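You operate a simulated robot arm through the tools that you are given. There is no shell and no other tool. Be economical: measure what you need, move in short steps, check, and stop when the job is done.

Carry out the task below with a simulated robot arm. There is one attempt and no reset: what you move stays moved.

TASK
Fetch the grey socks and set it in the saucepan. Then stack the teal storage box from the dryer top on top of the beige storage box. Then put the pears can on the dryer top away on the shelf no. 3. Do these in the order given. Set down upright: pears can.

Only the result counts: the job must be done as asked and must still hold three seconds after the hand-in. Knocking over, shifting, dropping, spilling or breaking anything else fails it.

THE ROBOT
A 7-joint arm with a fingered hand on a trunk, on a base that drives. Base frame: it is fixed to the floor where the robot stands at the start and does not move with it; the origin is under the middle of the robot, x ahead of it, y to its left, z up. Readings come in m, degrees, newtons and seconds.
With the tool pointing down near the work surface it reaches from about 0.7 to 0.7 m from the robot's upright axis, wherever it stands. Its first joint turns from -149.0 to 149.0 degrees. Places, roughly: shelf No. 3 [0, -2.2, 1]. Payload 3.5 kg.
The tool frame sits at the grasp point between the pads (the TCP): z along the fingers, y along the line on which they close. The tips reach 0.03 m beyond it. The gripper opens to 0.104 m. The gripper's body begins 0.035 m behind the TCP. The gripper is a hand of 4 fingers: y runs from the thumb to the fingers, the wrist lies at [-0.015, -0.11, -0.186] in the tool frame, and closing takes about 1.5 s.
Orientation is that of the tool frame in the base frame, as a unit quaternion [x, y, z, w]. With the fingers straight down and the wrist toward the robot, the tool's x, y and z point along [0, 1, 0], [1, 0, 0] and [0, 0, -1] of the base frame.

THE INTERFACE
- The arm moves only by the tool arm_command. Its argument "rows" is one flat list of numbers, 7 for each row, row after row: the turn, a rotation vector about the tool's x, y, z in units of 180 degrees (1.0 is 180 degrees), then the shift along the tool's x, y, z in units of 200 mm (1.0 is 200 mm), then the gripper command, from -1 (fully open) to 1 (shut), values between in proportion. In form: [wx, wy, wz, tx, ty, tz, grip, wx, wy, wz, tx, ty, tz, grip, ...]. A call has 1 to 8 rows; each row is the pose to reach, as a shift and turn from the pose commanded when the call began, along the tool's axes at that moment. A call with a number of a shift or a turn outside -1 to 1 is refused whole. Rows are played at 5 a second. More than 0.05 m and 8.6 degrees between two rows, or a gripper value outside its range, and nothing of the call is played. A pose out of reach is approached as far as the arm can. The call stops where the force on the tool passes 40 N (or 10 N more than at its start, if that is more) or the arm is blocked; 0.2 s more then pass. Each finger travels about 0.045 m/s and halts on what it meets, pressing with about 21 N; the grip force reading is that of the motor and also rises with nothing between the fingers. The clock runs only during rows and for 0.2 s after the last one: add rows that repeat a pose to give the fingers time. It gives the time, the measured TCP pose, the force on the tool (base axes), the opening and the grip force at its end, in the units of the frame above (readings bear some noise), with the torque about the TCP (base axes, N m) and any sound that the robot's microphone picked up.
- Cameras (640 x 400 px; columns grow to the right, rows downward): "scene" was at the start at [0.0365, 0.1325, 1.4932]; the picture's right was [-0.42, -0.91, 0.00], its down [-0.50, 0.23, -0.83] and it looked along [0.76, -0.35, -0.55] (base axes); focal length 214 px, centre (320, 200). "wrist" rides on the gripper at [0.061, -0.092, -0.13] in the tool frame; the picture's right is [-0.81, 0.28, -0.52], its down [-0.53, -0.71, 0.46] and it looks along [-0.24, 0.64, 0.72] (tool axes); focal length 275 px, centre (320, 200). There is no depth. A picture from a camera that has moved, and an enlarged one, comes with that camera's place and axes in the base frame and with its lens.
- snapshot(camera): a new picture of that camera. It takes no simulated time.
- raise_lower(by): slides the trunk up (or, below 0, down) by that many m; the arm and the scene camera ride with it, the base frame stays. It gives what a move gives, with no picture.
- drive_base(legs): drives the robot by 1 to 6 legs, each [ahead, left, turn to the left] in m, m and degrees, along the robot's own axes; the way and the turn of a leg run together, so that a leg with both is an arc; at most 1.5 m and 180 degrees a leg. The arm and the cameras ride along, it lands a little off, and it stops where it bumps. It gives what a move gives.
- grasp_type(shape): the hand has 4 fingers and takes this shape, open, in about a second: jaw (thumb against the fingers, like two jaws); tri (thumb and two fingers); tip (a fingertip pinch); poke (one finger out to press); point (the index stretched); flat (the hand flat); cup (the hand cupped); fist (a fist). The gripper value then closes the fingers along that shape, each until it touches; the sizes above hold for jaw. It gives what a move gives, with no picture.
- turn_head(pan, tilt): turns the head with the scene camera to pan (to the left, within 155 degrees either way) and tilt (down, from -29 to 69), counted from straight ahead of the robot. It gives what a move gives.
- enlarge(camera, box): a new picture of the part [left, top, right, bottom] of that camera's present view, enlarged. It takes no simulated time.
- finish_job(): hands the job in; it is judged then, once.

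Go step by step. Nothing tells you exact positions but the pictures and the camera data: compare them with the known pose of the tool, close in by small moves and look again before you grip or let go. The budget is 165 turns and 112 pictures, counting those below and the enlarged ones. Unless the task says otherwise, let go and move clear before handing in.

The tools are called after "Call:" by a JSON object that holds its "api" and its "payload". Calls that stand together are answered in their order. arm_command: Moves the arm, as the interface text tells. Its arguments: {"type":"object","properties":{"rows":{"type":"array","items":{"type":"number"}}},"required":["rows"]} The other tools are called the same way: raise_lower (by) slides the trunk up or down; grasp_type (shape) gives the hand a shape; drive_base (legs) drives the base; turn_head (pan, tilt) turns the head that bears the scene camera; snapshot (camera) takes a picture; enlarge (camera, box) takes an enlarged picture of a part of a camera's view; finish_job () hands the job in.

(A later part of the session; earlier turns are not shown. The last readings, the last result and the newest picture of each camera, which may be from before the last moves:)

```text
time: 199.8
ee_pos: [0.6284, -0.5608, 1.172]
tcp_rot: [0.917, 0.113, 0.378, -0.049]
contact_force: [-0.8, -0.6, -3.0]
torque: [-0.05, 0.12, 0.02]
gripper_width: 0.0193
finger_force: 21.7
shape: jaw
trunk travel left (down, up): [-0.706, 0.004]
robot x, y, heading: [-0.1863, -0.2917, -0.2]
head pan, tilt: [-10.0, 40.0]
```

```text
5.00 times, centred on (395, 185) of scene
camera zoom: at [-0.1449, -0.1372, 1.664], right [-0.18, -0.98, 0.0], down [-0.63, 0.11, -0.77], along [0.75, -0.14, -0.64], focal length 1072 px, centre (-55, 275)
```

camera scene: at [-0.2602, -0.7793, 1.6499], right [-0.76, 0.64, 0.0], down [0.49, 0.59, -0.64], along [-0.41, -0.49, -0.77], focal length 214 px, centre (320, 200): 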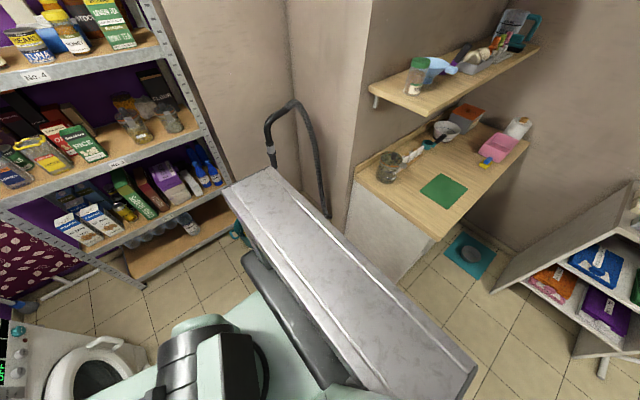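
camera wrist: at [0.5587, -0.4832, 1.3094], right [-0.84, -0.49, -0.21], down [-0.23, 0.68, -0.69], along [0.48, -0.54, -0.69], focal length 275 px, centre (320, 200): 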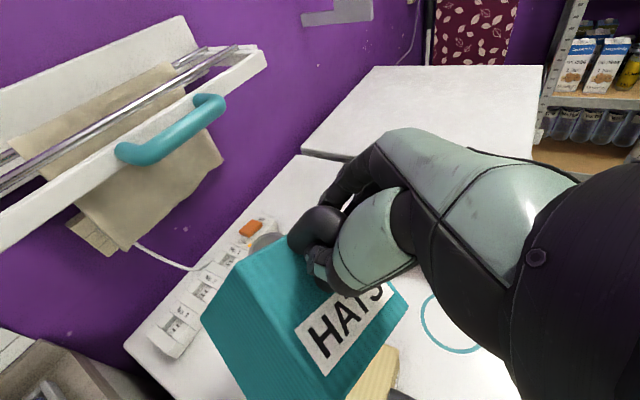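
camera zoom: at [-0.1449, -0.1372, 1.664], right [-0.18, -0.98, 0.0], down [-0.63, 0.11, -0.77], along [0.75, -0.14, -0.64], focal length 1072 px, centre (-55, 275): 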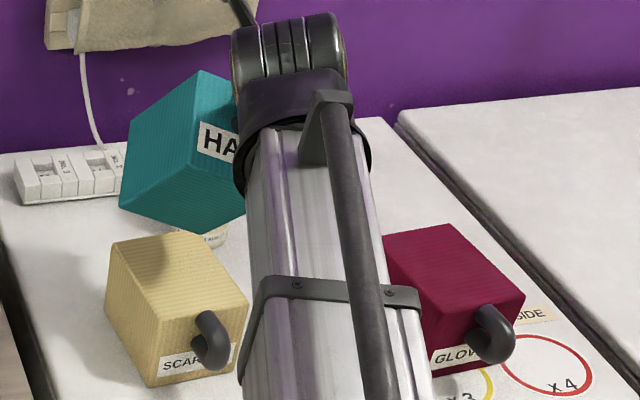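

The box's tilt is ≈50°, bottom-back edge about 3–4 cm ahead of and 17.5 cm below the grip. I shift so that edge lands near x≈0.70 on the beige lid, and start lowering.

Call:
{"api": "arm_command", "payload": {"rows": [0, 0, 0, 0.073, -0.052, 0.073, 1, 0, 0, 0, 0.146, -0.103, 0.146, 1, 0, 0, 0, 0.075, -0.103, 0.217, 1, 0, 0, 0, 0.04, -0.103, 0.252, 1]}}

Call:
{"api": "arm_command", "payload": {"rows": [0, 0, 0, -0.014, 0, 0.014, 1, 0, 0, 0, -0.028, 0, 0.028, 1, 0, 0, 0, -0.028, 0, 0.028, 1]}}

Call:
{"api": "enlarge", "payload": {"camera": "scene", "box": [345, 130, 435, 230]}}

```text
time: 200.8
ee_pos: [0.6633, -0.5295, 1.1419]
tcp_rot: [0.918, 0.11, 0.379, -0.05]
contact_force: [0.1, -0.1, -2.5]
torque: [-0.1, 0.1, -0.03]
gripper_width: 0.0193
finger_force: 21.4
shape: jaw
trunk travel left (down, up): [-0.706, 0.004]
robot x, y, heading: [-0.1859, -0.2922, -0.1]
head pan, tilt: [-10.0, 40.0]
```

```text
time: 201.6
ee_pos: [0.663, -0.5306, 1.1343]
tcp_rot: [0.918, 0.112, 0.377, -0.05]
contact_force: [-0.2, 0.4, -1.5]
torque: [-0.11, 0.07, -0.01]
gripper_width: 0.0195
finger_force: 21.0
shape: jaw
trunk travel left (down, up): [-0.706, 0.004]
robot x, y, heading: [-0.1865, -0.2923, -0.3]
head pan, tilt: [-10.0, 40.0]
```

```text
4.00 times, centred on (390, 180) of scene
camera zoom: at [-0.1449, -0.1371, 1.6641], right [-0.18, -0.98, 0.0], down [-0.63, 0.11, -0.77], along [0.75, -0.14, -0.64], focal length 858 px, centre (40, 280)
```

zoom: 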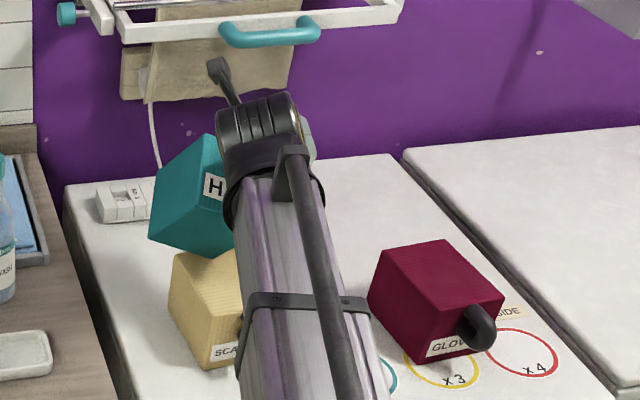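

First light contact at z≈1.134, and the torque suggests the box is also yawed left in the grip. One wrist picture to judge.

Call:
{"api": "snapshot", "payload": {"camera": "wrist"}}

```text
16 pictures are left
camera wrist: at [0.5933, -0.4538, 1.2715], right [-0.84, -0.49, -0.21], down [-0.23, 0.68, -0.69], along [0.48, -0.54, -0.69], focal length 275 px, centre (320, 200)
```

wrist: 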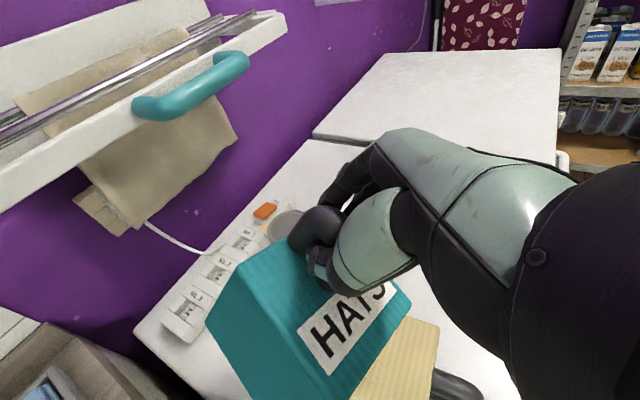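

The box is also rolled ~30° in this grip, so I won't stack it like this. I return to the washer, set it level there, and regrip as in the first (roll-free) way.

Call:
{"api": "arm_command", "payload": {"rows": [0, 0, 0, 0.08, 0, -0.08, 1, 0, 0, 0, 0.16, 0, -0.16, 1]}}

Call:
{"api": "drive_base", "payload": {"legs": [[0.02, -0.62, 0]]}}

Call:
{"api": "arm_command", "payload": {"rows": [0, 0, 0, -0.12, 0, 0.12, 1, 0, 0, 0, -0.24, 0, 0.24, 1, 0, 0, 0, -0.36, 0, 0.36, 1, 0, 0, 0, -0.44, 0, 0.44, 1]}}

```text
time: 202.2
ee_pos: [0.6641, -0.5304, 1.1794]
tcp_rot: [0.918, 0.112, 0.377, -0.051]
contact_force: [-0.3, 0.7, -2.0]
torque: [-0.05, 0.1, -0.03]
gripper_width: 0.0194
finger_force: 20.9
shape: jaw
trunk travel left (down, up): [-0.706, 0.004]
robot x, y, heading: [-0.1838, -0.2991, -0.4]
head pan, tilt: [-10.0, 40.0]
```

```text
time: 205.7
ee_pos: [0.6815, -1.1513, 1.1799]
tcp_rot: [0.918, 0.112, 0.378, -0.049]
contact_force: [-0.2, -0.3, -3.5]
torque: [-0.07, 0.1, -0.01]
gripper_width: 0.0191
finger_force: 20.9
shape: jaw
trunk travel left (down, up): [-0.706, 0.004]
robot x, y, heading: [-0.1666, -0.9115, -0.3]
head pan, tilt: [-10.0, 40.0]
```

```text
time: 206.7
ee_pos: [0.6811, -1.1506, 1.055]
tcp_rot: [0.918, 0.111, 0.378, -0.05]
contact_force: [-0.1, 0.1, -3.0]
torque: [-0.06, 0.07, 0.0]
gripper_width: 0.0189
finger_force: 20.4
shape: jaw
trunk travel left (down, up): [-0.706, 0.004]
robot x, y, heading: [-0.1657, -0.9113, -0.3]
head pan, tilt: [-10.0, 40.0]
```

Call:
{"api": "arm_command", "payload": {"rows": [0, 0, 0, -0.028, 0, 0.028, 1, 0, 0, 0, -0.053, 0, 0.053, 1]}}

Call:
{"api": "arm_command", "payload": {"rows": [0, 0, 0, -0.02, 0, 0.02, 1, 0, 0, 0, -0.035, 0, 0.035, 1]}}

```text
time: 207.3
ee_pos: [0.6807, -1.1503, 1.041]
tcp_rot: [0.918, 0.11, 0.378, -0.05]
contact_force: [-0.4, 1.1, -3.3]
torque: [-0.08, 0.08, 0.01]
gripper_width: 0.0194
finger_force: 20.9
shape: jaw
trunk travel left (down, up): [-0.706, 0.004]
robot x, y, heading: [-0.1683, -0.9115, -0.1]
head pan, tilt: [-10.0, 40.0]
```

```text
time: 207.9
ee_pos: [0.6796, -1.15, 1.0342]
tcp_rot: [0.917, 0.111, 0.379, -0.049]
contact_force: [-0.5, -1.3, 10.1]
torque: [-0.18, -0.05, 0.0]
gripper_width: 0.0202
finger_force: 21.1
shape: jaw
trunk travel left (down, up): [-0.706, 0.004]
robot x, y, heading: [-0.1701, -0.9105, -0.2]
head pan, tilt: [-10.0, 40.0]
```

Contact. Now the arc to level it (translation only, the pinch slips in rotation).

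Call:
{"api": "arm_command", "payload": {"rows": [0, 0, 0, -0.126, 0, -0.09, 1, 0, 0, 0, -0.272, 0, -0.145, 1, 0, 0, 0, -0.427, 0, -0.172, 1, 0, 0, 0, -0.585, 0, -0.172, 1, 0, 0, 0, -0.739, 0, -0.145, 1]}}

Call:
{"api": "snapshot", "payload": {"camera": "wrist"}}

```text
time: 209.1
ee_pos: [0.5559, -1.1797, 0.95]
tcp_rot: [0.917, 0.112, 0.38, -0.049]
contact_force: [0.9, -1.4, 15.5]
torque: [-0.16, -0.42, -0.04]
gripper_width: 0.0213
finger_force: 21.1
shape: jaw
trunk travel left (down, up): [-0.706, 0.004]
robot x, y, heading: [-0.1651, -0.9095, -0.0]
head pan, tilt: [-10.0, 40.0]
```

```text
15 pictures are left
camera wrist: at [0.4877, -1.1029, 1.0867], right [-0.84, -0.49, -0.21], down [-0.23, 0.68, -0.69], along [0.49, -0.54, -0.69], focal length 275 px, centre (320, 200)
```

wrist: 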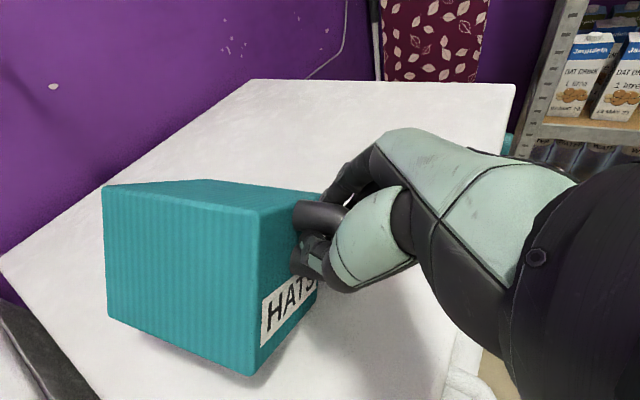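

Level in pitch, slightly rolled. I release gently so it settles flat.

Call:
{"api": "arm_command", "payload": {"rows": [-0.02, 0, -0.02, 0, 0, 0, 1, -0.045, 0, -0.045, 0, 0, 0, 1, -0.07, 0, -0.07, -0.01, 0, 0.01, 0.75, -0.07, 0, -0.07, -0.01, 0, 0.01, 0.6, -0.07, 0, -0.07, -0.01, 0, 0.01, 0.3, -0.07, 0, -0.07, 0, 0, 0, 0, -0.07, 0, -0.07, 0, 0, 0, -0.5, -0.07, 0, -0.07, 0, 0, 0, -0.5]}}

Call:
{"api": "arm_command", "payload": {"rows": [0.035, 0, 0.035, 0, 0, 0, -0.5, 0.07, 0, 0.07, 0.05, 0, -0.05, -0.5, 0.07, -0.04, 0.07, 0.2, 0, -0.2, -0.5, 0.07, -0.08, 0.07, 0.4, 0, -0.4, -0.5]}}

Call:
{"api": "snapshot", "payload": {"camera": "wrist"}}

```text
time: 210.9
ee_pos: [0.5582, -1.1798, 0.9468]
tcp_rot: [0.9, 0.169, 0.391, 0.093]
contact_force: [0.2, 0.8, 0.3]
torque: [0.0, 0.02, 0.01]
gripper_width: 0.0777
finger_force: 0.2
shape: jaw
trunk travel left (down, up): [-0.706, 0.004]
robot x, y, heading: [-0.1687, -0.9117, -0.3]
head pan, tilt: [-10.0, 40.0]
```

```text
refused: row 1 steps farther than a row can; nothing moved
```

```text
14 pictures are left
camera wrist: at [0.4801, -1.0673, 1.05], right [-0.83, -0.54, -0.11], down [-0.17, 0.44, -0.88], along [0.53, -0.71, -0.46], focal length 275 px, centre (320, 200)
```

wrist: 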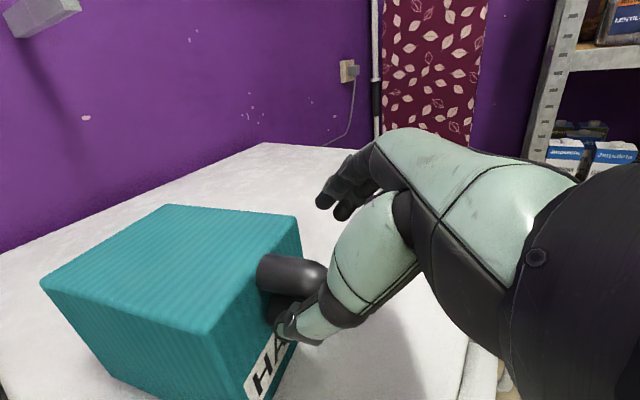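

The teal box is flat on the washer: centre ≈ (0.645, −1.133), yaw ≈13.5°, front-face mid ≈ (0.586, −1.148). I lift the hand clear and restore roll, then pitch to 70°.

Call:
{"api": "arm_command", "payload": {"rows": [0, 0, 0, 0.134, 0.06, -0.135, -0.5, 0.0233, 0, 0.0233, 0.269, 0.12, -0.27, -0.5, 0.0467, 0, 0.0467, 0.269, 0.12, -0.27, -0.5, 0.07, 0, 0.07, 0.269, 0.12, -0.27, -0.5]}}

Call:
{"api": "arm_command", "payload": {"rows": [0, -0.046, 0, 0, 0, 0, -0.5, 0, -0.092, 0, 0, 0, 0, -0.5, 0, -0.138, 0, 0, 0, 0, -0.5]}}

```text
time: 211.9
ee_pos: [0.5585, -1.1797, 1.0278]
tcp_rot: [0.918, 0.111, 0.378, -0.049]
contact_force: [0.2, -0.5, 0.3]
torque: [0.01, 0.04, -0.02]
gripper_width: 0.0781
finger_force: 0.1
shape: jaw
trunk travel left (down, up): [-0.706, 0.004]
robot x, y, heading: [-0.1674, -0.9113, -0.2]
head pan, tilt: [-10.0, 40.0]
```

```text
time: 212.7
ee_pos: [0.559, -1.18, 1.0261]
tcp_rot: [0.978, 0.12, 0.171, -0.024]
contact_force: [0.4, 1.0, -0.2]
torque: [0.01, 0.01, -0.03]
gripper_width: 0.0779
finger_force: 0.1
shape: jaw
trunk travel left (down, up): [-0.706, 0.004]
robot x, y, heading: [-0.1707, -0.9156, -0.2]
head pan, tilt: [-10.0, 40.0]
```

Call:
{"api": "arm_command", "payload": {"rows": [0, 0, 0, 0.05, -0.1, 0.02, -0.5, 0, 0, 0, 0.02, -0.122, 0.14, -0.5, 0, 0, 0, -0.023, -0.122, 0.258, -0.5]}}

Call:
{"api": "snapshot", "payload": {"camera": "wrist"}}

```text
time: 213.5
ee_pos: [0.5651, -1.1532, 0.9776]
tcp_rot: [0.978, 0.119, 0.171, -0.025]
contact_force: [0.3, 0.4, 0.4]
torque: [-0.03, 0.02, 0.01]
gripper_width: 0.0778
finger_force: 0.1
shape: jaw
trunk travel left (down, up): [-0.706, 0.004]
robot x, y, heading: [-0.1673, -0.9119, -0.2]
head pan, tilt: [-10.0, 40.0]
```

```text
13 pictures are left
camera wrist: at [0.5556, -1.0618, 1.1222], right [-0.84, -0.5, 0.21], down [-0.51, 0.61, -0.6], along [0.17, -0.62, -0.77], focal length 275 px, centre (320, 200)
```

wrist: 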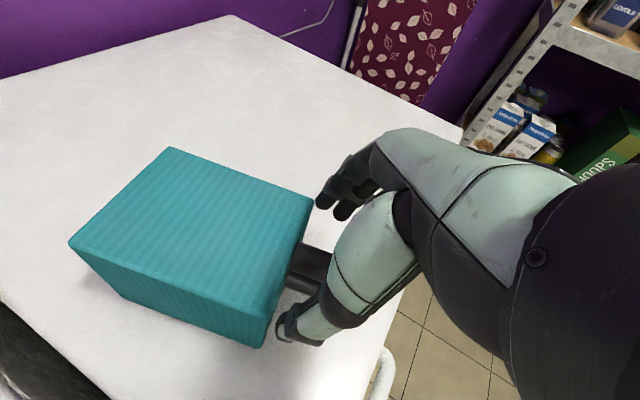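

Well centred. Descend 4 cm and close.

Call:
{"api": "arm_command", "payload": {"rows": [0, 0, 0, -0.034, 0, 0.094, -0.5, 0, 0, 0, -0.068, 0, 0.188, -0.5, 0, 0, 0, -0.068, 0, 0.188, 0.5, 0, 0, 0, -0.068, 0, 0.188, 1, 0, 0, 0, -0.068, 0, 0.188, 1, 0, 0, 0, -0.068, 0, 0.188, 1, 0, 0, 0, -0.068, 0, 0.188, 1, 0, 0, 0, -0.068, 0, 0.188, 1]}}

Call:
{"api": "arm_command", "payload": {"rows": [0, 0, 0, 0.05, 0, -0.14, 1, 0, 0, 0, 0.1, 0, -0.28, 1, 0, 0, 0, 0.15, 0, -0.42, 1, 0, 0, 0, 0.15, 0, -0.42, 1]}}

```text
time: 215.3
ee_pos: [0.565, -1.1524, 0.9374]
tcp_rot: [0.978, 0.12, 0.172, -0.024]
contact_force: [-0.3, 0.6, 3.0]
torque: [0.02, 0.0, 0.09]
gripper_width: 0.0124
finger_force: 20.8
shape: jaw
trunk travel left (down, up): [-0.706, 0.004]
robot x, y, heading: [-0.1661, -0.9123, -0.1]
head pan, tilt: [-10.0, 40.0]
```

```text
time: 216.3
ee_pos: [0.5645, -1.1534, 1.0264]
tcp_rot: [0.978, 0.119, 0.172, -0.025]
contact_force: [-0.3, 0.2, -3.0]
torque: [-0.02, 0.19, 0.0]
gripper_width: 0.0116
finger_force: 21.0
shape: jaw
trunk travel left (down, up): [-0.706, 0.004]
robot x, y, heading: [-0.169, -0.9123, -0.2]
head pan, tilt: [-10.0, 40.0]
```

Lifted cleanly, no roll torque. Raise further and check tilt.

Call:
{"api": "arm_command", "payload": {"rows": [0, 0, 0, 0.08, 0, -0.22, 1, 0, 0, 0, 0.16, 0, -0.44, 1, 0, 0, 0, 0.248, 0, -0.682, 1, 0, 0, 0, 0.248, 0, -0.682, 1]}}

Call:
{"api": "drive_base", "payload": {"legs": [[0.03, 0.3, 0]]}}

Call:
{"api": "drive_base", "payload": {"legs": [[0.0, 0.3, 0]]}}

Call:
{"api": "snapshot", "payload": {"camera": "wrist"}}

```text
refused: row 3 steps farther than a row can; nothing moved
```

```text
time: 218.3
ee_pos: [0.5951, -0.8524, 1.0267]
tcp_rot: [0.978, 0.118, 0.172, -0.024]
contact_force: [0.3, -0.1, -3.2]
torque: [-0.03, 0.24, -0.01]
gripper_width: 0.0119
finger_force: 20.9
shape: jaw
trunk travel left (down, up): [-0.706, 0.004]
robot x, y, heading: [-0.1385, -0.6093, -0.3]
head pan, tilt: [-10.0, 40.0]
```

```text
time: 220.3
ee_pos: [0.5969, -0.5813, 1.0307]
tcp_rot: [0.978, 0.115, 0.172, -0.016]
contact_force: [1.0, -11.0, -0.5]
torque: [-0.69, 0.11, -0.2]
gripper_width: 0.0141
finger_force: 20.7
shape: jaw
trunk travel left (down, up): [-0.706, 0.004]
robot x, y, heading: [-0.1393, -0.3298, -0.3]
head pan, tilt: [-10.0, 40.0]
stopped in leg 1: the force on the tool passed its limit (the readings are from after the stop); the commanded pose is now the measured one
```

```text
12 pictures are left
camera wrist: at [0.5875, -0.4889, 1.1736], right [-0.85, -0.48, 0.21], down [-0.5, 0.61, -0.61], along [0.17, -0.63, -0.76], focal length 275 px, centre (320, 200)
```

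wrist: 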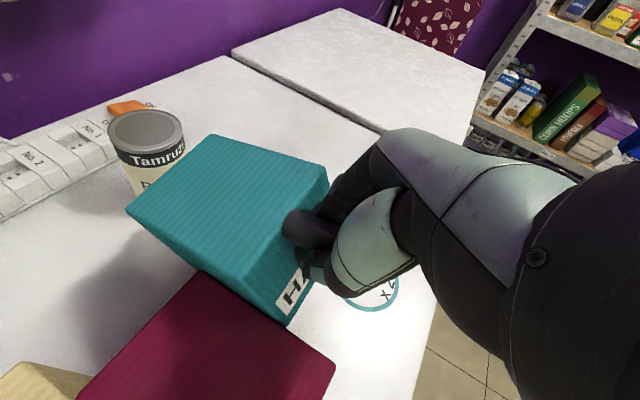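

My lift call was refused and the follow-up drive pushed the red box (and the beige) left — I must fix that. First back off the red box, raise properly, and view.

Call:
{"api": "arm_command", "payload": {"rows": [0, 0, 0, 0, 0.1, 0, 1, 0, 0, 0, 0.062, 0.15, -0.17, 1, 0, 0, 0, 0.124, 0.15, -0.341, 1, 0, 0, 0, 0.186, 0.15, -0.511, 1, 0, 0, 0, 0.248, 0.15, -0.682, 1]}}

Call:
{"api": "turn_head", "payload": {"pan": -8, "tilt": 45}}

Call:
{"api": "enlarge", "payload": {"camera": "scene", "box": [240, 90, 440, 230]}}

```text
time: 221.5
ee_pos: [0.6018, -0.6074, 1.1752]
tcp_rot: [0.978, 0.115, 0.171, -0.018]
contact_force: [0.3, 0.0, -2.5]
torque: [0.03, 0.17, 0.02]
gripper_width: 0.0135
finger_force: 21.1
shape: jaw
trunk travel left (down, up): [-0.706, 0.004]
robot x, y, heading: [-0.1334, -0.3289, -0.5]
head pan, tilt: [-10.0, 40.0]
```

```text
time: 222.2
ee_pos: [0.6031, -0.609, 1.1741]
tcp_rot: [0.978, 0.116, 0.172, -0.017]
contact_force: [0.3, -0.4, -2.4]
torque: [0.02, 0.2, 0.01]
gripper_width: 0.0134
finger_force: 21.4
shape: jaw
trunk travel left (down, up): [-0.706, 0.004]
robot x, y, heading: [-0.1376, -0.3255, -0.7]
head pan, tilt: [-8.0, 45.0]
```

```text
2.86 times, centred on (340, 160) of scene
camera zoom: at [-0.096, -0.1693, 1.6568], right [-0.15, -0.99, 0.0], down [-0.7, 0.11, -0.71], along [0.7, -0.11, -0.71], focal length 613 px, centre (263, 314)
```

zoom: 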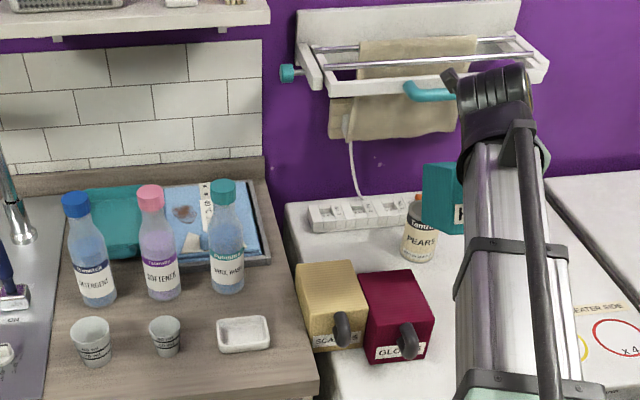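

Beige is now at centre ≈ (0.647, −0.40), yaw≈0, flush to the counter; the red sits beside it. I'll stack the teal now (then put red back): align yaw −12° and drive above the beige.

Call:
{"api": "arm_command", "payload": {"rows": [-0.0114, 0, 0.0313, 0, 0, 0, 1, -0.0228, 0, 0.0627, 0, 0, 0, 1, -0.0228, 0, 0.0627, 0, 0, 0, 1]}}

Call:
{"api": "drive_base", "payload": {"legs": [[0.0, 0.205, 0.5]]}}

Call:
{"api": "snapshot", "payload": {"camera": "wrist"}}

```text
time: 223.0
ee_pos: [0.6029, -0.6081, 1.1758]
tcp_rot: [0.985, 0.012, 0.174, 0.001]
contact_force: [0.2, -0.3, -2.2]
torque: [-0.02, 0.23, 0.01]
gripper_width: 0.0128
finger_force: 20.5
shape: jaw
trunk travel left (down, up): [-0.706, 0.004]
robot x, y, heading: [-0.1329, -0.3304, -0.3]
head pan, tilt: [-8.0, 45.0]
```

```text
time: 224.6
ee_pos: [0.6056, -0.3961, 1.1773]
tcp_rot: [0.985, 0.016, 0.174, 0.001]
contact_force: [-0.8, 0.5, -2.2]
torque: [0.03, 0.17, -0.01]
gripper_width: 0.013
finger_force: 21.1
shape: jaw
trunk travel left (down, up): [-0.706, 0.004]
robot x, y, heading: [-0.1359, -0.1234, 0.0]
head pan, tilt: [-8.0, 45.0]
```

```text
10 pictures are left
camera wrist: at [0.6162, -0.3033, 1.3196], right [-0.93, -0.3, 0.21], down [-0.37, 0.7, -0.62], along [0.04, -0.65, -0.76], focal length 275 px, centre (320, 200)
```

wrist: 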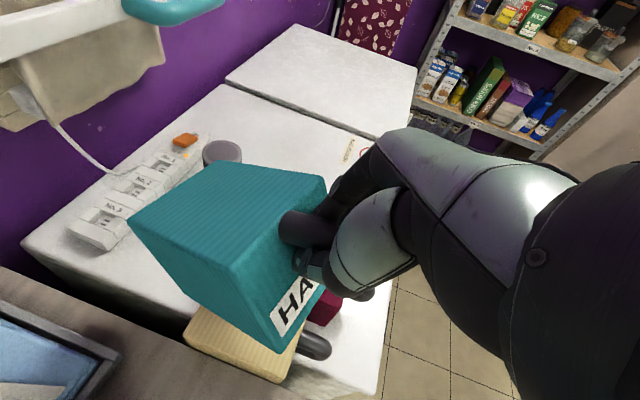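

Alignment over the beige looks right. Lower 6 cm, then in small steps until contact.

Call:
{"api": "arm_command", "payload": {"rows": [0, 0, 0, -0.051, 0, 0.141, 1, 0, 0, 0, -0.103, 0, 0.282, 1]}}

Call:
{"api": "arm_command", "payload": {"rows": [0, 0, 0, -0.01, 0, 0.028, 1, 0, 0, 0, -0.02, 0, 0.056, 1]}}

Call:
{"api": "arm_command", "payload": {"rows": [0, 0, 0, -0.009, 0, 0.024, 1, 0, 0, 0, -0.017, 0, 0.047, 1]}}

```text
time: 225.2
ee_pos: [0.6065, -0.3995, 1.1161]
tcp_rot: [0.985, 0.016, 0.174, 0.0]
contact_force: [-0.5, -0.5, -2.3]
torque: [0.07, 0.19, -0.03]
gripper_width: 0.0128
finger_force: 21.0
shape: jaw
trunk travel left (down, up): [-0.706, 0.004]
robot x, y, heading: [-0.1342, -0.1247, -0.2]
head pan, tilt: [-8.0, 45.0]
```

```text
time: 225.8
ee_pos: [0.6058, -0.3983, 1.1025]
tcp_rot: [0.985, 0.017, 0.173, 0.0]
contact_force: [0.8, -0.4, -2.7]
torque: [0.02, 0.2, -0.01]
gripper_width: 0.0127
finger_force: 21.0
shape: jaw
trunk travel left (down, up): [-0.706, 0.004]
robot x, y, heading: [-0.1311, -0.1247, -0.3]
head pan, tilt: [-8.0, 45.0]
```

```text
time: 226.4
ee_pos: [0.6058, -0.3991, 1.0944]
tcp_rot: [0.984, 0.017, 0.175, 0.0]
contact_force: [-2.8, 0.8, 3.8]
torque: [-0.01, -0.12, 0.05]
gripper_width: 0.0136
finger_force: 21.0
shape: jaw
trunk travel left (down, up): [-0.706, 0.004]
robot x, y, heading: [-0.1319, -0.1243, -0.0]
head pan, tilt: [-8.0, 45.0]
```

Contact as predicted (tilt ≈25°). Follow the arc to level.

Call:
{"api": "arm_command", "payload": {"rows": [0, 0, 0, -0.06, 0, 0.021, 1, 0, 0, 0, -0.12, 0, 0.044, 1, 0, 0, 0, -0.176, 0, 0.072, 1, 0, 0, 0, -0.233, 0, 0.104, 1, 0, 0, 0, -0.288, 0, 0.142, 1, 0, 0, 0, -0.342, 0, 0.183, 1]}}

Call:
{"api": "snapshot", "payload": {"camera": "wrist"}}

```text
time: 227.8
ee_pos: [0.5529, -0.3989, 1.0419]
tcp_rot: [0.984, 0.017, 0.176, 0.003]
contact_force: [-0.5, -0.5, 36.8]
torque: [-0.34, -0.79, -0.08]
gripper_width: 0.0128
finger_force: 20.8
shape: jaw
trunk travel left (down, up): [-0.706, 0.004]
robot x, y, heading: [-0.1315, -0.1222, -0.0]
head pan, tilt: [-8.0, 45.0]
```

```text
9 pictures are left
camera wrist: at [0.5616, -0.3063, 1.1843], right [-0.93, -0.3, 0.2], down [-0.36, 0.69, -0.62], along [0.05, -0.65, -0.76], focal length 275 px, centre (320, 200)
```

wrist: 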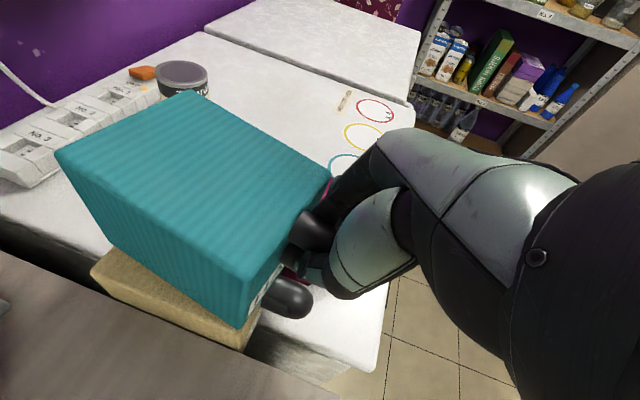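

Teal is level on the beige, with some press; relieve 5 mm and open, then retreat upward/back.

Call:
{"api": "arm_command", "payload": {"rows": [0, 0, 0, 0.009, 0, -0.024, 1, 0, 0, 0, 0.009, 0, -0.024, 0.6, 0, 0, 0, 0.009, 0, -0.024, 0.2, 0, 0, 0, 0.009, 0, -0.024, -0.2, 0, 0, 0, 0.009, 0, -0.024, -0.5, 0, 0, 0, 0.009, 0, -0.024, -0.5, 0, 0, 0, 0.009, 0, -0.024, -0.5]}}

Call:
{"api": "arm_command", "payload": {"rows": [0, 0, 0, 0.06, 0, -0.19, -0.5, 0, 0, 0, 0.08, 0, -0.38, -0.5, 0, 0, 0, 0.1, 0, -0.57, -0.5, 0, 0, 0, -0.1, 0, -0.64, -0.5]}}

Call:
{"api": "snapshot", "payload": {"camera": "wrist"}}

```text
time: 229.4
ee_pos: [0.5544, -0.4002, 1.0415]
tcp_rot: [0.984, 0.017, 0.175, 0.001]
contact_force: [-0.1, -0.1, -0.2]
torque: [-0.01, 0.0, 0.05]
gripper_width: 0.0774
finger_force: 0.0
shape: jaw
trunk travel left (down, up): [-0.706, 0.004]
robot x, y, heading: [-0.1313, -0.1243, -0.4]
head pan, tilt: [-8.0, 45.0]
```

```text
time: 230.4
ee_pos: [0.4913, -0.4024, 1.1559]
tcp_rot: [0.984, 0.017, 0.175, 0.0]
contact_force: [0.0, 0.7, 0.4]
torque: [0.01, -0.01, 0.03]
gripper_width: 0.0779
finger_force: 0.1
shape: jaw
trunk travel left (down, up): [-0.706, 0.004]
robot x, y, heading: [-0.1329, -0.1254, -0.1]
head pan, tilt: [-8.0, 45.0]
```

```text
8 pictures are left
camera wrist: at [0.5007, -0.3084, 1.2992], right [-0.93, -0.31, 0.21], down [-0.37, 0.7, -0.62], along [0.04, -0.65, -0.76], focal length 275 px, centre (320, 200)
```

wrist: 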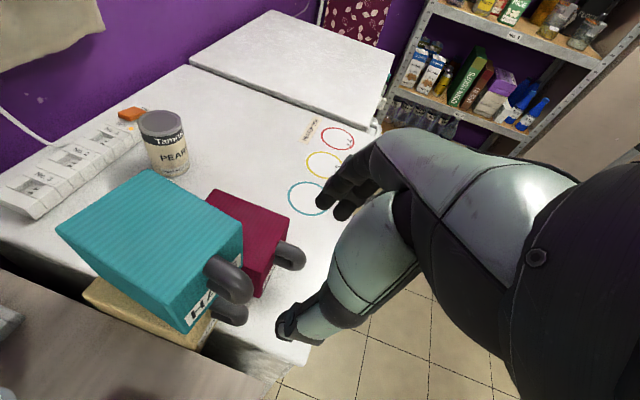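

Teal is stacked on beige. Now restore the red box: it is near centre (0.617, −0.50), yaw ≈−10°; originally ≈(0.614, −0.814), yaw ≈+7°. I'll grip its handle and drag it back along the surface.

Call:
{"api": "drive_base", "payload": {"legs": [[0.03, -0.093, 0]]}}

Call:
{"api": "arm_command", "payload": {"rows": [-0.0095, 0, 0.0261, -0.034, 0, 0.094, -0.5, -0.019, 0, 0.0522, -0.085, 0, 0.235, -0.5, -0.019, 0, 0.0522, -0.16, 0, 0.44, -0.5, -0.019, 0, 0.0522, -0.23, 0, 0.64, -0.5, -0.019, 0, 0.0522, -0.29, 0, 0.8, -0.5]}}

Call:
{"api": "snapshot", "payload": {"camera": "wrist"}}

```text
time: 231.5
ee_pos: [0.5235, -0.4968, 1.1531]
tcp_rot: [0.985, 0.018, 0.174, 0.0]
contact_force: [-0.3, -0.4, -0.3]
torque: [-0.01, -0.02, 0.0]
gripper_width: 0.0779
finger_force: 0.1
shape: jaw
trunk travel left (down, up): [-0.706, 0.004]
robot x, y, heading: [-0.105, -0.2186, 0.0]
head pan, tilt: [-8.0, 45.0]
```

```text
time: 232.7
ee_pos: [0.5227, -0.4963, 0.9841]
tcp_rot: [0.982, -0.068, 0.173, 0.014]
contact_force: [0.3, -0.1, 1.0]
torque: [0.01, 0.02, 0.0]
gripper_width: 0.0779
finger_force: 0.0
shape: jaw
trunk travel left (down, up): [-0.706, 0.004]
robot x, y, heading: [-0.1028, -0.2179, -0.2]
head pan, tilt: [-8.0, 45.0]
```

```text
7 pictures are left
camera wrist: at [0.5482, -0.4061, 1.1286], right [-0.97, -0.14, 0.21], down [-0.24, 0.75, -0.62], along [-0.07, -0.65, -0.76], focal length 275 px, centre (320, 200)
```

wrist: 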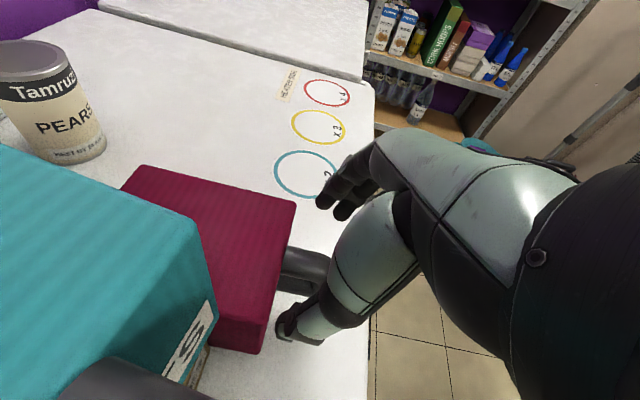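

Handle is centred between thumb and fingers. Descend 5 cm and close.

Call:
{"api": "arm_command", "payload": {"rows": [0, 0, 0, -0.043, 0, 0.118, -0.5, 0, 0, 0, -0.086, 0, 0.235, -0.5, 0, 0, 0, -0.086, 0, 0.235, 0.5, 0, 0, 0, -0.086, 0, 0.235, 1, 0, 0, 0, -0.086, 0, 0.235, 1, 0, 0, 0, -0.086, 0, 0.235, 1, 0, 0, 0, -0.086, 0, 0.235, 1, 0, 0, 0, -0.086, 0, 0.235, 1]}}

```text
time: 234.5
ee_pos: [0.5226, -0.4971, 0.935]
tcp_rot: [0.982, -0.068, 0.174, 0.016]
contact_force: [0.1, 0.4, 1.4]
torque: [0.03, -0.03, 0.08]
gripper_width: 0.0164
finger_force: 20.6
shape: jaw
trunk travel left (down, up): [-0.706, 0.004]
robot x, y, heading: [-0.1041, -0.2138, -0.0]
head pan, tilt: [-8.0, 45.0]
```

Gripped. Drag right in stages with the yaw correction in between.

Call:
{"api": "drive_base", "payload": {"legs": [[0, -0.12, 0]]}}

Call:
{"api": "arm_command", "payload": {"rows": [0.0108, 0, -0.0296, 0, 0, 0, 1, 0.0215, 0, -0.0592, 0, 0, 0, 1, 0.0323, 0, -0.0888, 0, 0, 0, 1]}}

Call:
{"api": "drive_base", "payload": {"legs": [[-0.005, -0.205, 0]]}}

Call:
{"api": "snapshot", "payload": {"camera": "wrist"}}

```text
time: 235.8
ee_pos: [0.522, -0.6175, 0.9358]
tcp_rot: [0.982, -0.068, 0.175, 0.015]
contact_force: [-0.7, 2.2, 3.6]
torque: [-0.01, -0.03, 0.05]
gripper_width: 0.0159
finger_force: 20.8
shape: jaw
trunk travel left (down, up): [-0.706, 0.004]
robot x, y, heading: [-0.1002, -0.3364, 0.1]
head pan, tilt: [-8.0, 45.0]
```

```text
time: 236.6
ee_pos: [0.5231, -0.6167, 0.9346]
tcp_rot: [0.981, 0.079, 0.174, -0.011]
contact_force: [-3.3, -2.9, 5.9]
torque: [-0.19, -0.05, -0.21]
gripper_width: 0.0159
finger_force: 21.1
shape: jaw
trunk travel left (down, up): [-0.706, 0.004]
robot x, y, heading: [-0.1043, -0.339, -0.0]
head pan, tilt: [-8.0, 45.0]
```

```text
time: 238.2
ee_pos: [0.5177, -0.821, 0.9347]
tcp_rot: [0.982, 0.079, 0.174, -0.011]
contact_force: [0.2, -0.2, 9.1]
torque: [-0.03, -0.13, 0.02]
gripper_width: 0.0161
finger_force: 20.8
shape: jaw
trunk travel left (down, up): [-0.706, 0.004]
robot x, y, heading: [-0.1074, -0.5443, -0.2]
head pan, tilt: [-8.0, 45.0]
```

```text
6 pictures are left
camera wrist: at [0.5158, -0.7272, 1.079], right [-0.88, -0.42, 0.21], down [-0.45, 0.65, -0.62], along [0.12, -0.64, -0.76], focal length 275 px, centre (320, 200)
```

wrist: 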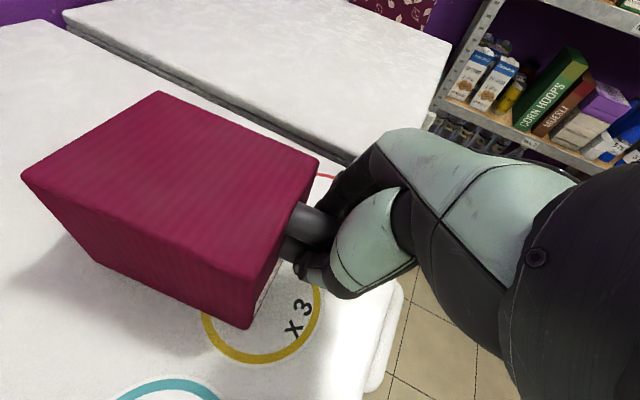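

Relative to the yellow printed circle the red box is back within ~1 cm of its original place. Release and rise.

Call:
{"api": "arm_command", "payload": {"rows": [0, 0, 0, 0.02, 0, 0.01, 1, 0, 0, 0, 0.02, 0, 0.0, 0.6, 0, 0, 0, 0.02, 0, 0.0, 0.2, 0, 0, 0, 0.02, 0, 0.0, -0.2, 0, 0, 0, 0.02, 0, 0, -0.5, 0, 0, 0, 0.02, 0, 0, -0.5, 0, 0, 0, 0.02, 0, 0, -0.5]}}

Call:
{"api": "arm_command", "payload": {"rows": [0, 0, 0, 0.06, 0, -0.19, -0.5, 0, 0, 0, 0.1, 0, -0.38, -0.5, 0, 0, 0, 0.15, 0, -0.57, -0.5, 0, 0, 0, 0.21, 0, -0.76, -0.5, 0, 0, 0, 0.27, 0, -0.95, -0.5]}}

```text
time: 239.8
ee_pos: [0.5224, -0.8209, 0.9373]
tcp_rot: [0.982, 0.078, 0.173, -0.011]
contact_force: [-0.1, 0.0, 0.4]
torque: [-0.02, 0.01, 0.0]
gripper_width: 0.0776
finger_force: 0.1
shape: jaw
trunk travel left (down, up): [-0.706, 0.004]
robot x, y, heading: [-0.1068, -0.5445, 0.3]
head pan, tilt: [-8.0, 45.0]
```

```text
time: 241.0
ee_pos: [0.5072, -0.8208, 1.1339]
tcp_rot: [0.982, 0.078, 0.173, -0.011]
contact_force: [-0.4, -0.6, -0.7]
torque: [0.01, -0.01, 0.0]
gripper_width: 0.0778
finger_force: 0.0
shape: jaw
trunk travel left (down, up): [-0.706, 0.004]
robot x, y, heading: [-0.1082, -0.5413, 0.1]
head pan, tilt: [-8.0, 45.0]
```

Red restored. Now the pears can at ≈ (0.822, −0.632), ~0.073 m wide. I pitch to 50°, open fully, and extend the arm 19 cm at height.

Call:
{"api": "arm_command", "payload": {"rows": [0, 0.037, 0, 0, 0, 0, -1, 0, 0.074, 0, 0, 0, 0, -1, 0, 0.111, 0, 0, 0, 0, -1]}}

Call:
{"api": "arm_command", "payload": {"rows": [0, 0, 0, 0.182, 0, 0.153, -1, 0, 0, 0, 0.364, 0, 0.306, -1, 0, 0, 0, 0.546, 0, 0.458, -1, 0, 0, 0, 0.728, 0, 0.61, -1]}}

```text
time: 241.8
ee_pos: [0.5076, -0.8212, 1.1327]
tcp_rot: [0.936, 0.075, 0.342, -0.024]
contact_force: [0.5, -0.1, -0.3]
torque: [0.01, -0.02, 0.03]
gripper_width: 0.1037
finger_force: 0.1
shape: jaw
trunk travel left (down, up): [-0.706, 0.004]
robot x, y, heading: [-0.1064, -0.5444, 0.3]
head pan, tilt: [-8.0, 45.0]
```

```text
time: 242.8
ee_pos: [0.6976, -0.7913, 1.1338]
tcp_rot: [0.937, 0.075, 0.342, -0.024]
contact_force: [0.4, 1.0, 0.6]
torque: [0.01, -0.04, -0.03]
gripper_width: 0.1037
finger_force: 0.0
shape: jaw
trunk travel left (down, up): [-0.706, 0.004]
robot x, y, heading: [-0.1079, -0.5417, -0.1]
head pan, tilt: [-8.0, 45.0]
```

Call:
{"api": "drive_base", "payload": {"legs": [[0.035, 0.146, 0]]}}

Call:
{"api": "snapshot", "payload": {"camera": "wrist"}}

```text
time: 244.2
ee_pos: [0.7304, -0.6441, 1.1344]
tcp_rot: [0.937, 0.074, 0.34, -0.024]
contact_force: [0.2, 0.7, -0.4]
torque: [0.02, -0.01, -0.02]
gripper_width: 0.1035
finger_force: 0.0
shape: jaw
trunk travel left (down, up): [-0.706, 0.004]
robot x, y, heading: [-0.0732, -0.3945, 0.0]
head pan, tilt: [-8.0, 45.0]
```

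```text
5 pictures are left
camera wrist: at [0.6799, -0.5585, 1.2736], right [-0.9, -0.42, -0.12], down [-0.23, 0.68, -0.7], along [0.38, -0.6, -0.71], focal length 275 px, centre (320, 200)
```

wrist: 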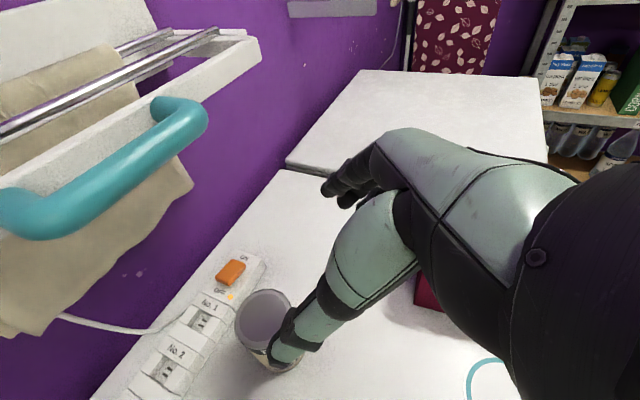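

Can confirmed at (0.82, −0.628). Descend behind it, then slide forward.

Call:
{"api": "arm_command", "payload": {"rows": [0, 0, 0, -0.135, 0, 0.161, -1, 0, 0, 0, -0.27, 0, 0.322, -1, 0, 0, 0, -0.405, 0, 0.482, -1, 0, 0, 0, -0.54, 0, 0.643, -1, 0, 0, 0, -0.675, 0, 0.804, -1]}}

Call:
{"api": "arm_command", "payload": {"rows": [0, 0, 0, 0.11, 0, 0.11, -1, 0, 0, 0, 0.22, 0, 0.225, -1, 0, 0, 0, 0.32, 0, 0.34, -1]}}

Call:
{"api": "snapshot", "payload": {"camera": "wrist"}}

```text
time: 245.4
ee_pos: [0.7314, -0.6475, 0.9244]
tcp_rot: [0.937, 0.075, 0.341, -0.024]
contact_force: [-1.0, 0.3, -0.7]
torque: [0.01, 0.02, 0.0]
gripper_width: 0.1036
finger_force: 0.1
shape: jaw
trunk travel left (down, up): [-0.706, 0.004]
robot x, y, heading: [-0.073, -0.3966, 0.3]
head pan, tilt: [-8.0, 45.0]
```

```text
time: 246.2
ee_pos: [0.8234, -0.6308, 0.9125]
tcp_rot: [0.936, 0.075, 0.342, -0.023]
contact_force: [0.5, -0.6, 0.0]
torque: [-0.03, 0.0, 0.01]
gripper_width: 0.1037
finger_force: 0.0
shape: jaw
trunk travel left (down, up): [-0.706, 0.004]
robot x, y, heading: [-0.0717, -0.3972, -0.0]
head pan, tilt: [-8.0, 45.0]
```

```text
4 pictures are left
camera wrist: at [0.7725, -0.5457, 1.0528], right [-0.9, -0.42, -0.12], down [-0.23, 0.68, -0.7], along [0.38, -0.6, -0.71], focal length 275 px, centre (320, 200)
```

wrist: 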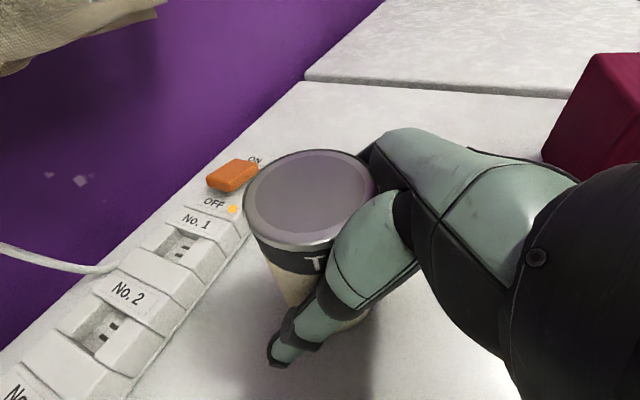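

Can is centred in the open hand. Close and lift slightly.

Call:
{"api": "arm_command", "payload": {"rows": [0, 0, 0, 0, 0, 0, -0.7, 0, 0, 0, 0, 0, 0, -0.4, 0, 0, 0, 0, 0, 0, 0, 0, 0, 0, 0, 0, 0, 1, 0, 0, 0, 0, 0, 0, 1, 0, 0, 0, 0, 0, 0, 1, 0, 0, 0, 0, 0, 0, 1]}}

Call:
{"api": "arm_command", "payload": {"rows": [0, 0, 0, 0.064, 0, -0.077, 1, 0, 0, 0, 0.128, 0, -0.153, 1, 0, 0, 0, 0.128, 0, -0.153, 1]}}

```text
time: 247.8
ee_pos: [0.8231, -0.6315, 0.9136]
tcp_rot: [0.937, 0.075, 0.341, -0.024]
contact_force: [1.1, 0.4, 0.2]
torque: [-0.05, -0.02, 0.01]
gripper_width: 0.0588
finger_force: 21.2
shape: jaw
trunk travel left (down, up): [-0.706, 0.004]
robot x, y, heading: [-0.0769, -0.396, 0.1]
head pan, tilt: [-8.0, 45.0]
```

```text
time: 248.6
ee_pos: [0.8244, -0.6321, 0.9532]
tcp_rot: [0.937, 0.075, 0.341, -0.024]
contact_force: [0.3, -0.1, -3.7]
torque: [0.05, 0.04, 0.01]
gripper_width: 0.059
finger_force: 21.7
shape: jaw
trunk travel left (down, up): [-0.706, 0.004]
robot x, y, heading: [-0.0736, -0.3935, -0.0]
head pan, tilt: [-8.0, 45.0]
```

Can held firmly (3.7 N). Retreat straight back, then raise and shift the arm toward the robot's midline.

Call:
{"api": "drive_base", "payload": {"legs": [[-0.4, 0, 0]]}}

Call:
{"api": "arm_command", "payload": {"rows": [0, 0, 0, 0.13, 0, -0.15, 1, 0, 0, 0, 0.26, 0, -0.3, 1, 0, 0, 0, 0.38, 0, -0.46, 1, 0, 0, 0, 0.38, -0.22, -0.46, 1, 0, 0, 0, 0.38, -0.44, -0.46, 1, 0, 0, 0, 0.38, -0.66, -0.46, 1, 0, 0, 0, 0.38, -0.85, -0.46, 1]}}

```text
time: 251.1
ee_pos: [0.4213, -0.6334, 0.954]
tcp_rot: [0.937, 0.075, 0.341, -0.024]
contact_force: [-0.1, -0.4, -4.8]
torque: [0.05, 0.03, 0.05]
gripper_width: 0.059
finger_force: 21.2
shape: jaw
trunk travel left (down, up): [-0.706, 0.004]
robot x, y, heading: [-0.4732, -0.3975, -0.1]
head pan, tilt: [-8.0, 45.0]
```

```text
time: 252.7
ee_pos: [0.394, -0.4627, 1.0722]
tcp_rot: [0.937, 0.076, 0.341, -0.023]
contact_force: [0.3, -1.0, -4.0]
torque: [-0.01, 0.04, -0.01]
gripper_width: 0.0587
finger_force: 21.1
shape: jaw
trunk travel left (down, up): [-0.706, 0.004]
robot x, y, heading: [-0.4735, -0.3964, 0.1]
head pan, tilt: [-8.0, 45.0]
```

Call:
{"api": "arm_command", "payload": {"rows": [-0.016, 0, 0.019, 0, 0, 0, 1, -0.032, 0, 0.038, 0, 0, 0, 1]}}

Call:
{"api": "drive_base", "payload": {"legs": [[0, 0, -90]]}}

Call:
{"api": "drive_base", "payload": {"legs": [[0.1, 0.45, 0], [0.35, 0, 0]]}}

Call:
{"api": "turn_head", "payload": {"pan": 0, "tilt": 25}}

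Call:
{"api": "enlarge", "payload": {"camera": "scene", "box": [200, 60, 440, 240]}}

```text
time: 253.3
ee_pos: [0.395, -0.463, 1.0714]
tcp_rot: [0.939, 0.001, 0.343, 0.003]
contact_force: [-0.5, 0.1, -3.9]
torque: [-0.02, 0.07, 0.01]
gripper_width: 0.0587
finger_force: 20.9
shape: jaw
trunk travel left (down, up): [-0.706, 0.004]
robot x, y, heading: [-0.4727, -0.3943, 0.1]
head pan, tilt: [-8.0, 45.0]
```

```text
time: 257.5
ee_pos: [-0.5482, -1.2647, 1.0707]
tcp_rot: [-0.663, 0.666, -0.239, -0.245]
contact_force: [0.3, -0.1, -4.2]
torque: [0.01, -0.02, -0.03]
gripper_width: 0.0587
finger_force: 21.4
shape: jaw
trunk travel left (down, up): [-0.706, 0.004]
robot x, y, heading: [-0.4739, -0.3974, -90.3]
head pan, tilt: [-8.0, 45.0]
```

```text
time: 262.1
ee_pos: [-0.097, -1.7199, 1.0707]
tcp_rot: [-0.664, 0.665, -0.239, -0.245]
contact_force: [1.0, -0.5, -3.8]
torque: [0.04, 0.03, -0.01]
gripper_width: 0.0587
finger_force: 20.7
shape: jaw
trunk travel left (down, up): [-0.706, 0.004]
robot x, y, heading: [-0.0253, -0.8504, -90.5]
head pan, tilt: [-8.0, 45.0]
```

```text
time: 263.0
ee_pos: [-0.0978, -1.7186, 1.0708]
tcp_rot: [-0.665, 0.665, -0.238, -0.245]
contact_force: [0.8, 1.1, -4.4]
torque: [0.02, 0.01, -0.01]
gripper_width: 0.0584
finger_force: 20.8
shape: jaw
trunk travel left (down, up): [-0.706, 0.004]
robot x, y, heading: [-0.0252, -0.8522, -90.5]
head pan, tilt: [0.0, 25.0]
```

```text
2.22 times, centred on (320, 150) of scene
camera zoom: at [0.1443, -0.8998, 1.6873], right [-1.0, 0.01, 0.0], down [0.0, 0.42, -0.91], along [0.0, -0.91, -0.42], focal length 477 px, centre (320, 311)
```

zoom: 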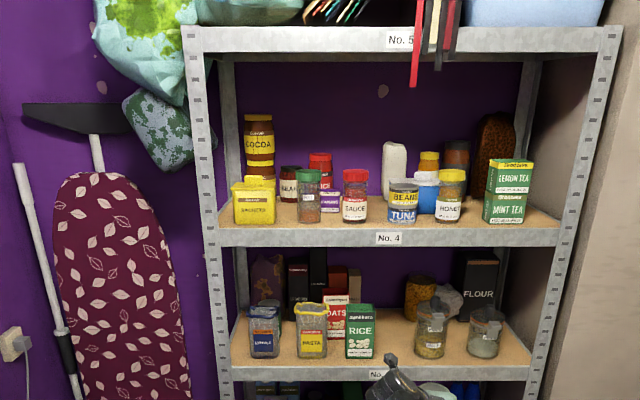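

Shelf No. 3 top is at z≈1.007, lip at y≈−2.00, items' fronts at y≈−2.055; there is an 11 cm gap centred at x≈−0.073. I'll set the can at the mouth of that gap (y≈−2.045). Raise, line up and move to just before the lip.

Call:
{"api": "arm_command", "payload": {"rows": [0, 0, 0, 0.08, 0, -0.095, 1, 0, 0, 0, 0.16, 0, -0.19, 1]}}

Call:
{"api": "drive_base", "payload": {"legs": [[0.22, 0.026, 0.5]]}}

Call:
{"api": "snapshot", "payload": {"camera": "wrist"}}

```text
time: 263.6
ee_pos: [-0.0981, -1.7183, 1.1208]
tcp_rot: [-0.664, 0.665, -0.239, -0.244]
contact_force: [-0.1, 0.5, -3.8]
torque: [-0.02, -0.02, -0.03]
gripper_width: 0.0587
finger_force: 20.9
shape: jaw
trunk travel left (down, up): [-0.706, 0.004]
robot x, y, heading: [-0.0287, -0.852, -90.3]
head pan, tilt: [0.0, 25.0]
```

```text
time: 265.3
ee_pos: [-0.0653, -1.9428, 1.12]
tcp_rot: [0.666, -0.662, 0.24, 0.244]
contact_force: [0.4, 0.2, -4.6]
torque: [0.04, -0.02, -0.02]
gripper_width: 0.0585
finger_force: 20.9
shape: jaw
trunk travel left (down, up): [-0.706, 0.004]
robot x, y, heading: [0.0027, -1.0739, -89.7]
head pan, tilt: [0.0, 25.0]
```

```text
2 pictures are left
camera wrist: at [0.0272, -1.9049, 1.2597], right [-0.28, 0.95, -0.12], down [0.71, 0.12, -0.7], along [-0.65, -0.28, -0.71], focal length 275 px, centre (320, 200)
```

wrist: 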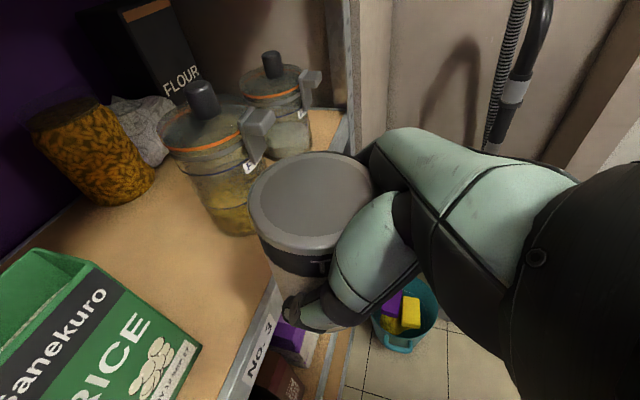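

Lip at y≈−2.004 and gap limits (x −0.011 to −0.126) confirmed. Drive in 7 cm, then fine-tune with the arm.

Call:
{"api": "drive_base", "payload": {"legs": [[0.07, -0.005, 0]]}}

```text
time: 266.3
ee_pos: [-0.0701, -2.0138, 1.1195]
tcp_rot: [0.667, -0.662, 0.241, 0.244]
contact_force: [-0.1, -0.8, -4.4]
torque: [0.08, 0.01, 0.02]
gripper_width: 0.0583
finger_force: 20.9
shape: jaw
trunk travel left (down, up): [-0.706, 0.004]
robot x, y, heading: [-0.0058, -1.1432, -89.7]
head pan, tilt: [0.0, 25.0]
```

Call:
{"api": "arm_command", "payload": {"rows": [0, 0, 0, 0.1, 0, 0.084, 1, 0, 0, 0, 0.042, 0, 0.153, 1, 0, 0, 0, -0.013, 0, 0.218, 1]}}

Call:
{"api": "arm_command", "payload": {"rows": [0, 0, 0, -0.016, 0, 0.019, 1, 0, 0, 0, -0.026, 0, 0.031, 1]}}

```text
time: 267.1
ee_pos: [-0.0706, -2.039, 1.0857]
tcp_rot: [0.666, -0.662, 0.24, 0.244]
contact_force: [0.3, -0.7, -5.0]
torque: [0.03, -0.01, 0.03]
gripper_width: 0.0586
finger_force: 21.5
shape: jaw
trunk travel left (down, up): [-0.706, 0.004]
robot x, y, heading: [-0.0037, -1.144, -90.0]
head pan, tilt: [0.0, 25.0]
```

```text
time: 267.7
ee_pos: [-0.0695, -2.0382, 1.0767]
tcp_rot: [0.667, -0.662, 0.24, 0.244]
contact_force: [-0.2, 0.1, -5.1]
torque: [0.07, -0.01, 0.03]
gripper_width: 0.0587
finger_force: 21.3
shape: jaw
trunk travel left (down, up): [-0.706, 0.004]
robot x, y, heading: [-0.0036, -1.1435, -90.0]
head pan, tilt: [0.0, 25.0]
```

Call:
{"api": "arm_command", "payload": {"rows": [0, 0, 0, -0.013, 0, 0.015, 1]}}

Call:
{"api": "arm_command", "payload": {"rows": [0, 0, 0, -0.013, 0, 0.015, 1]}}

Call:
{"api": "arm_command", "payload": {"rows": [0, 0, 0, -0.013, 0, 0.015, 1]}}

```text
time: 268.1
ee_pos: [-0.0703, -2.0369, 1.0736]
tcp_rot: [0.667, -0.662, 0.24, 0.243]
contact_force: [0.3, -0.2, -4.8]
torque: [0.05, -0.02, 0.01]
gripper_width: 0.0584
finger_force: 20.8
shape: jaw
trunk travel left (down, up): [-0.706, 0.004]
robot x, y, heading: [-0.0054, -1.1451, -89.8]
head pan, tilt: [0.0, 25.0]
```

```text
time: 268.5
ee_pos: [-0.0694, -2.0383, 1.0697]
tcp_rot: [0.667, -0.663, 0.24, 0.244]
contact_force: [0.2, 0.3, -4.7]
torque: [0.01, 0.01, 0.01]
gripper_width: 0.0586
finger_force: 21.1
shape: jaw
trunk travel left (down, up): [-0.706, 0.004]
robot x, y, heading: [-0.0022, -1.1438, -89.8]
head pan, tilt: [0.0, 25.0]
```

```text
time: 268.9
ee_pos: [-0.0695, -2.0372, 1.0657]
tcp_rot: [0.667, -0.662, 0.242, 0.243]
contact_force: [-0.5, 0.2, -4.5]
torque: [0.02, 0.0, 0.03]
gripper_width: 0.0587
finger_force: 20.7
shape: jaw
trunk travel left (down, up): [-0.706, 0.004]
robot x, y, heading: [-0.0053, -1.1409, -89.8]
head pan, tilt: [0.0, 25.0]
```

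Call:
{"api": "arm_command", "payload": {"rows": [0, 0, 0, -0.013, 0, 0.015, 1]}}

Call:
{"api": "arm_command", "payload": {"rows": [0, 0, 0, -0.013, 0, 0.015, 1]}}

```text
time: 269.3
ee_pos: [-0.0693, -2.038, 1.0617]
tcp_rot: [0.667, -0.662, 0.24, 0.243]
contact_force: [-0.6, -1.0, -4.9]
torque: [0.01, -0.01, -0.02]
gripper_width: 0.0585
finger_force: 21.5
shape: jaw
trunk travel left (down, up): [-0.706, 0.004]
robot x, y, heading: [-0.0044, -1.1415, -89.6]
head pan, tilt: [0.0, 25.0]
```

```text
time: 269.7
ee_pos: [-0.0689, -2.0376, 1.0585]
tcp_rot: [0.667, -0.661, 0.24, 0.244]
contact_force: [-1.1, -0.1, -4.4]
torque: [0.01, -0.04, 0.01]
gripper_width: 0.0586
finger_force: 20.6
shape: jaw
trunk travel left (down, up): [-0.706, 0.004]
robot x, y, heading: [-0.0048, -1.1446, -89.8]
head pan, tilt: [0.0, 25.0]
```

No contact yet; I use one picture to check the can's position relative to the lip.

Call:
{"api": "snapshot", "payload": {"camera": "wrist"}}

```text
1 pictures are left
camera wrist: at [0.0228, -2.0, 1.1971], right [-0.28, 0.95, -0.12], down [0.71, 0.12, -0.7], along [-0.65, -0.28, -0.71], focal length 275 px, centre (320, 200)
```

wrist: 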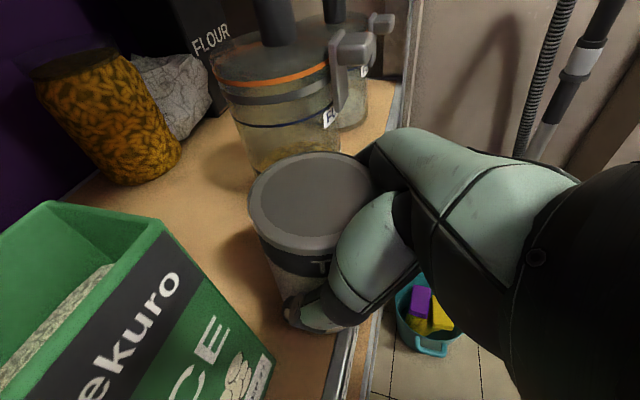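

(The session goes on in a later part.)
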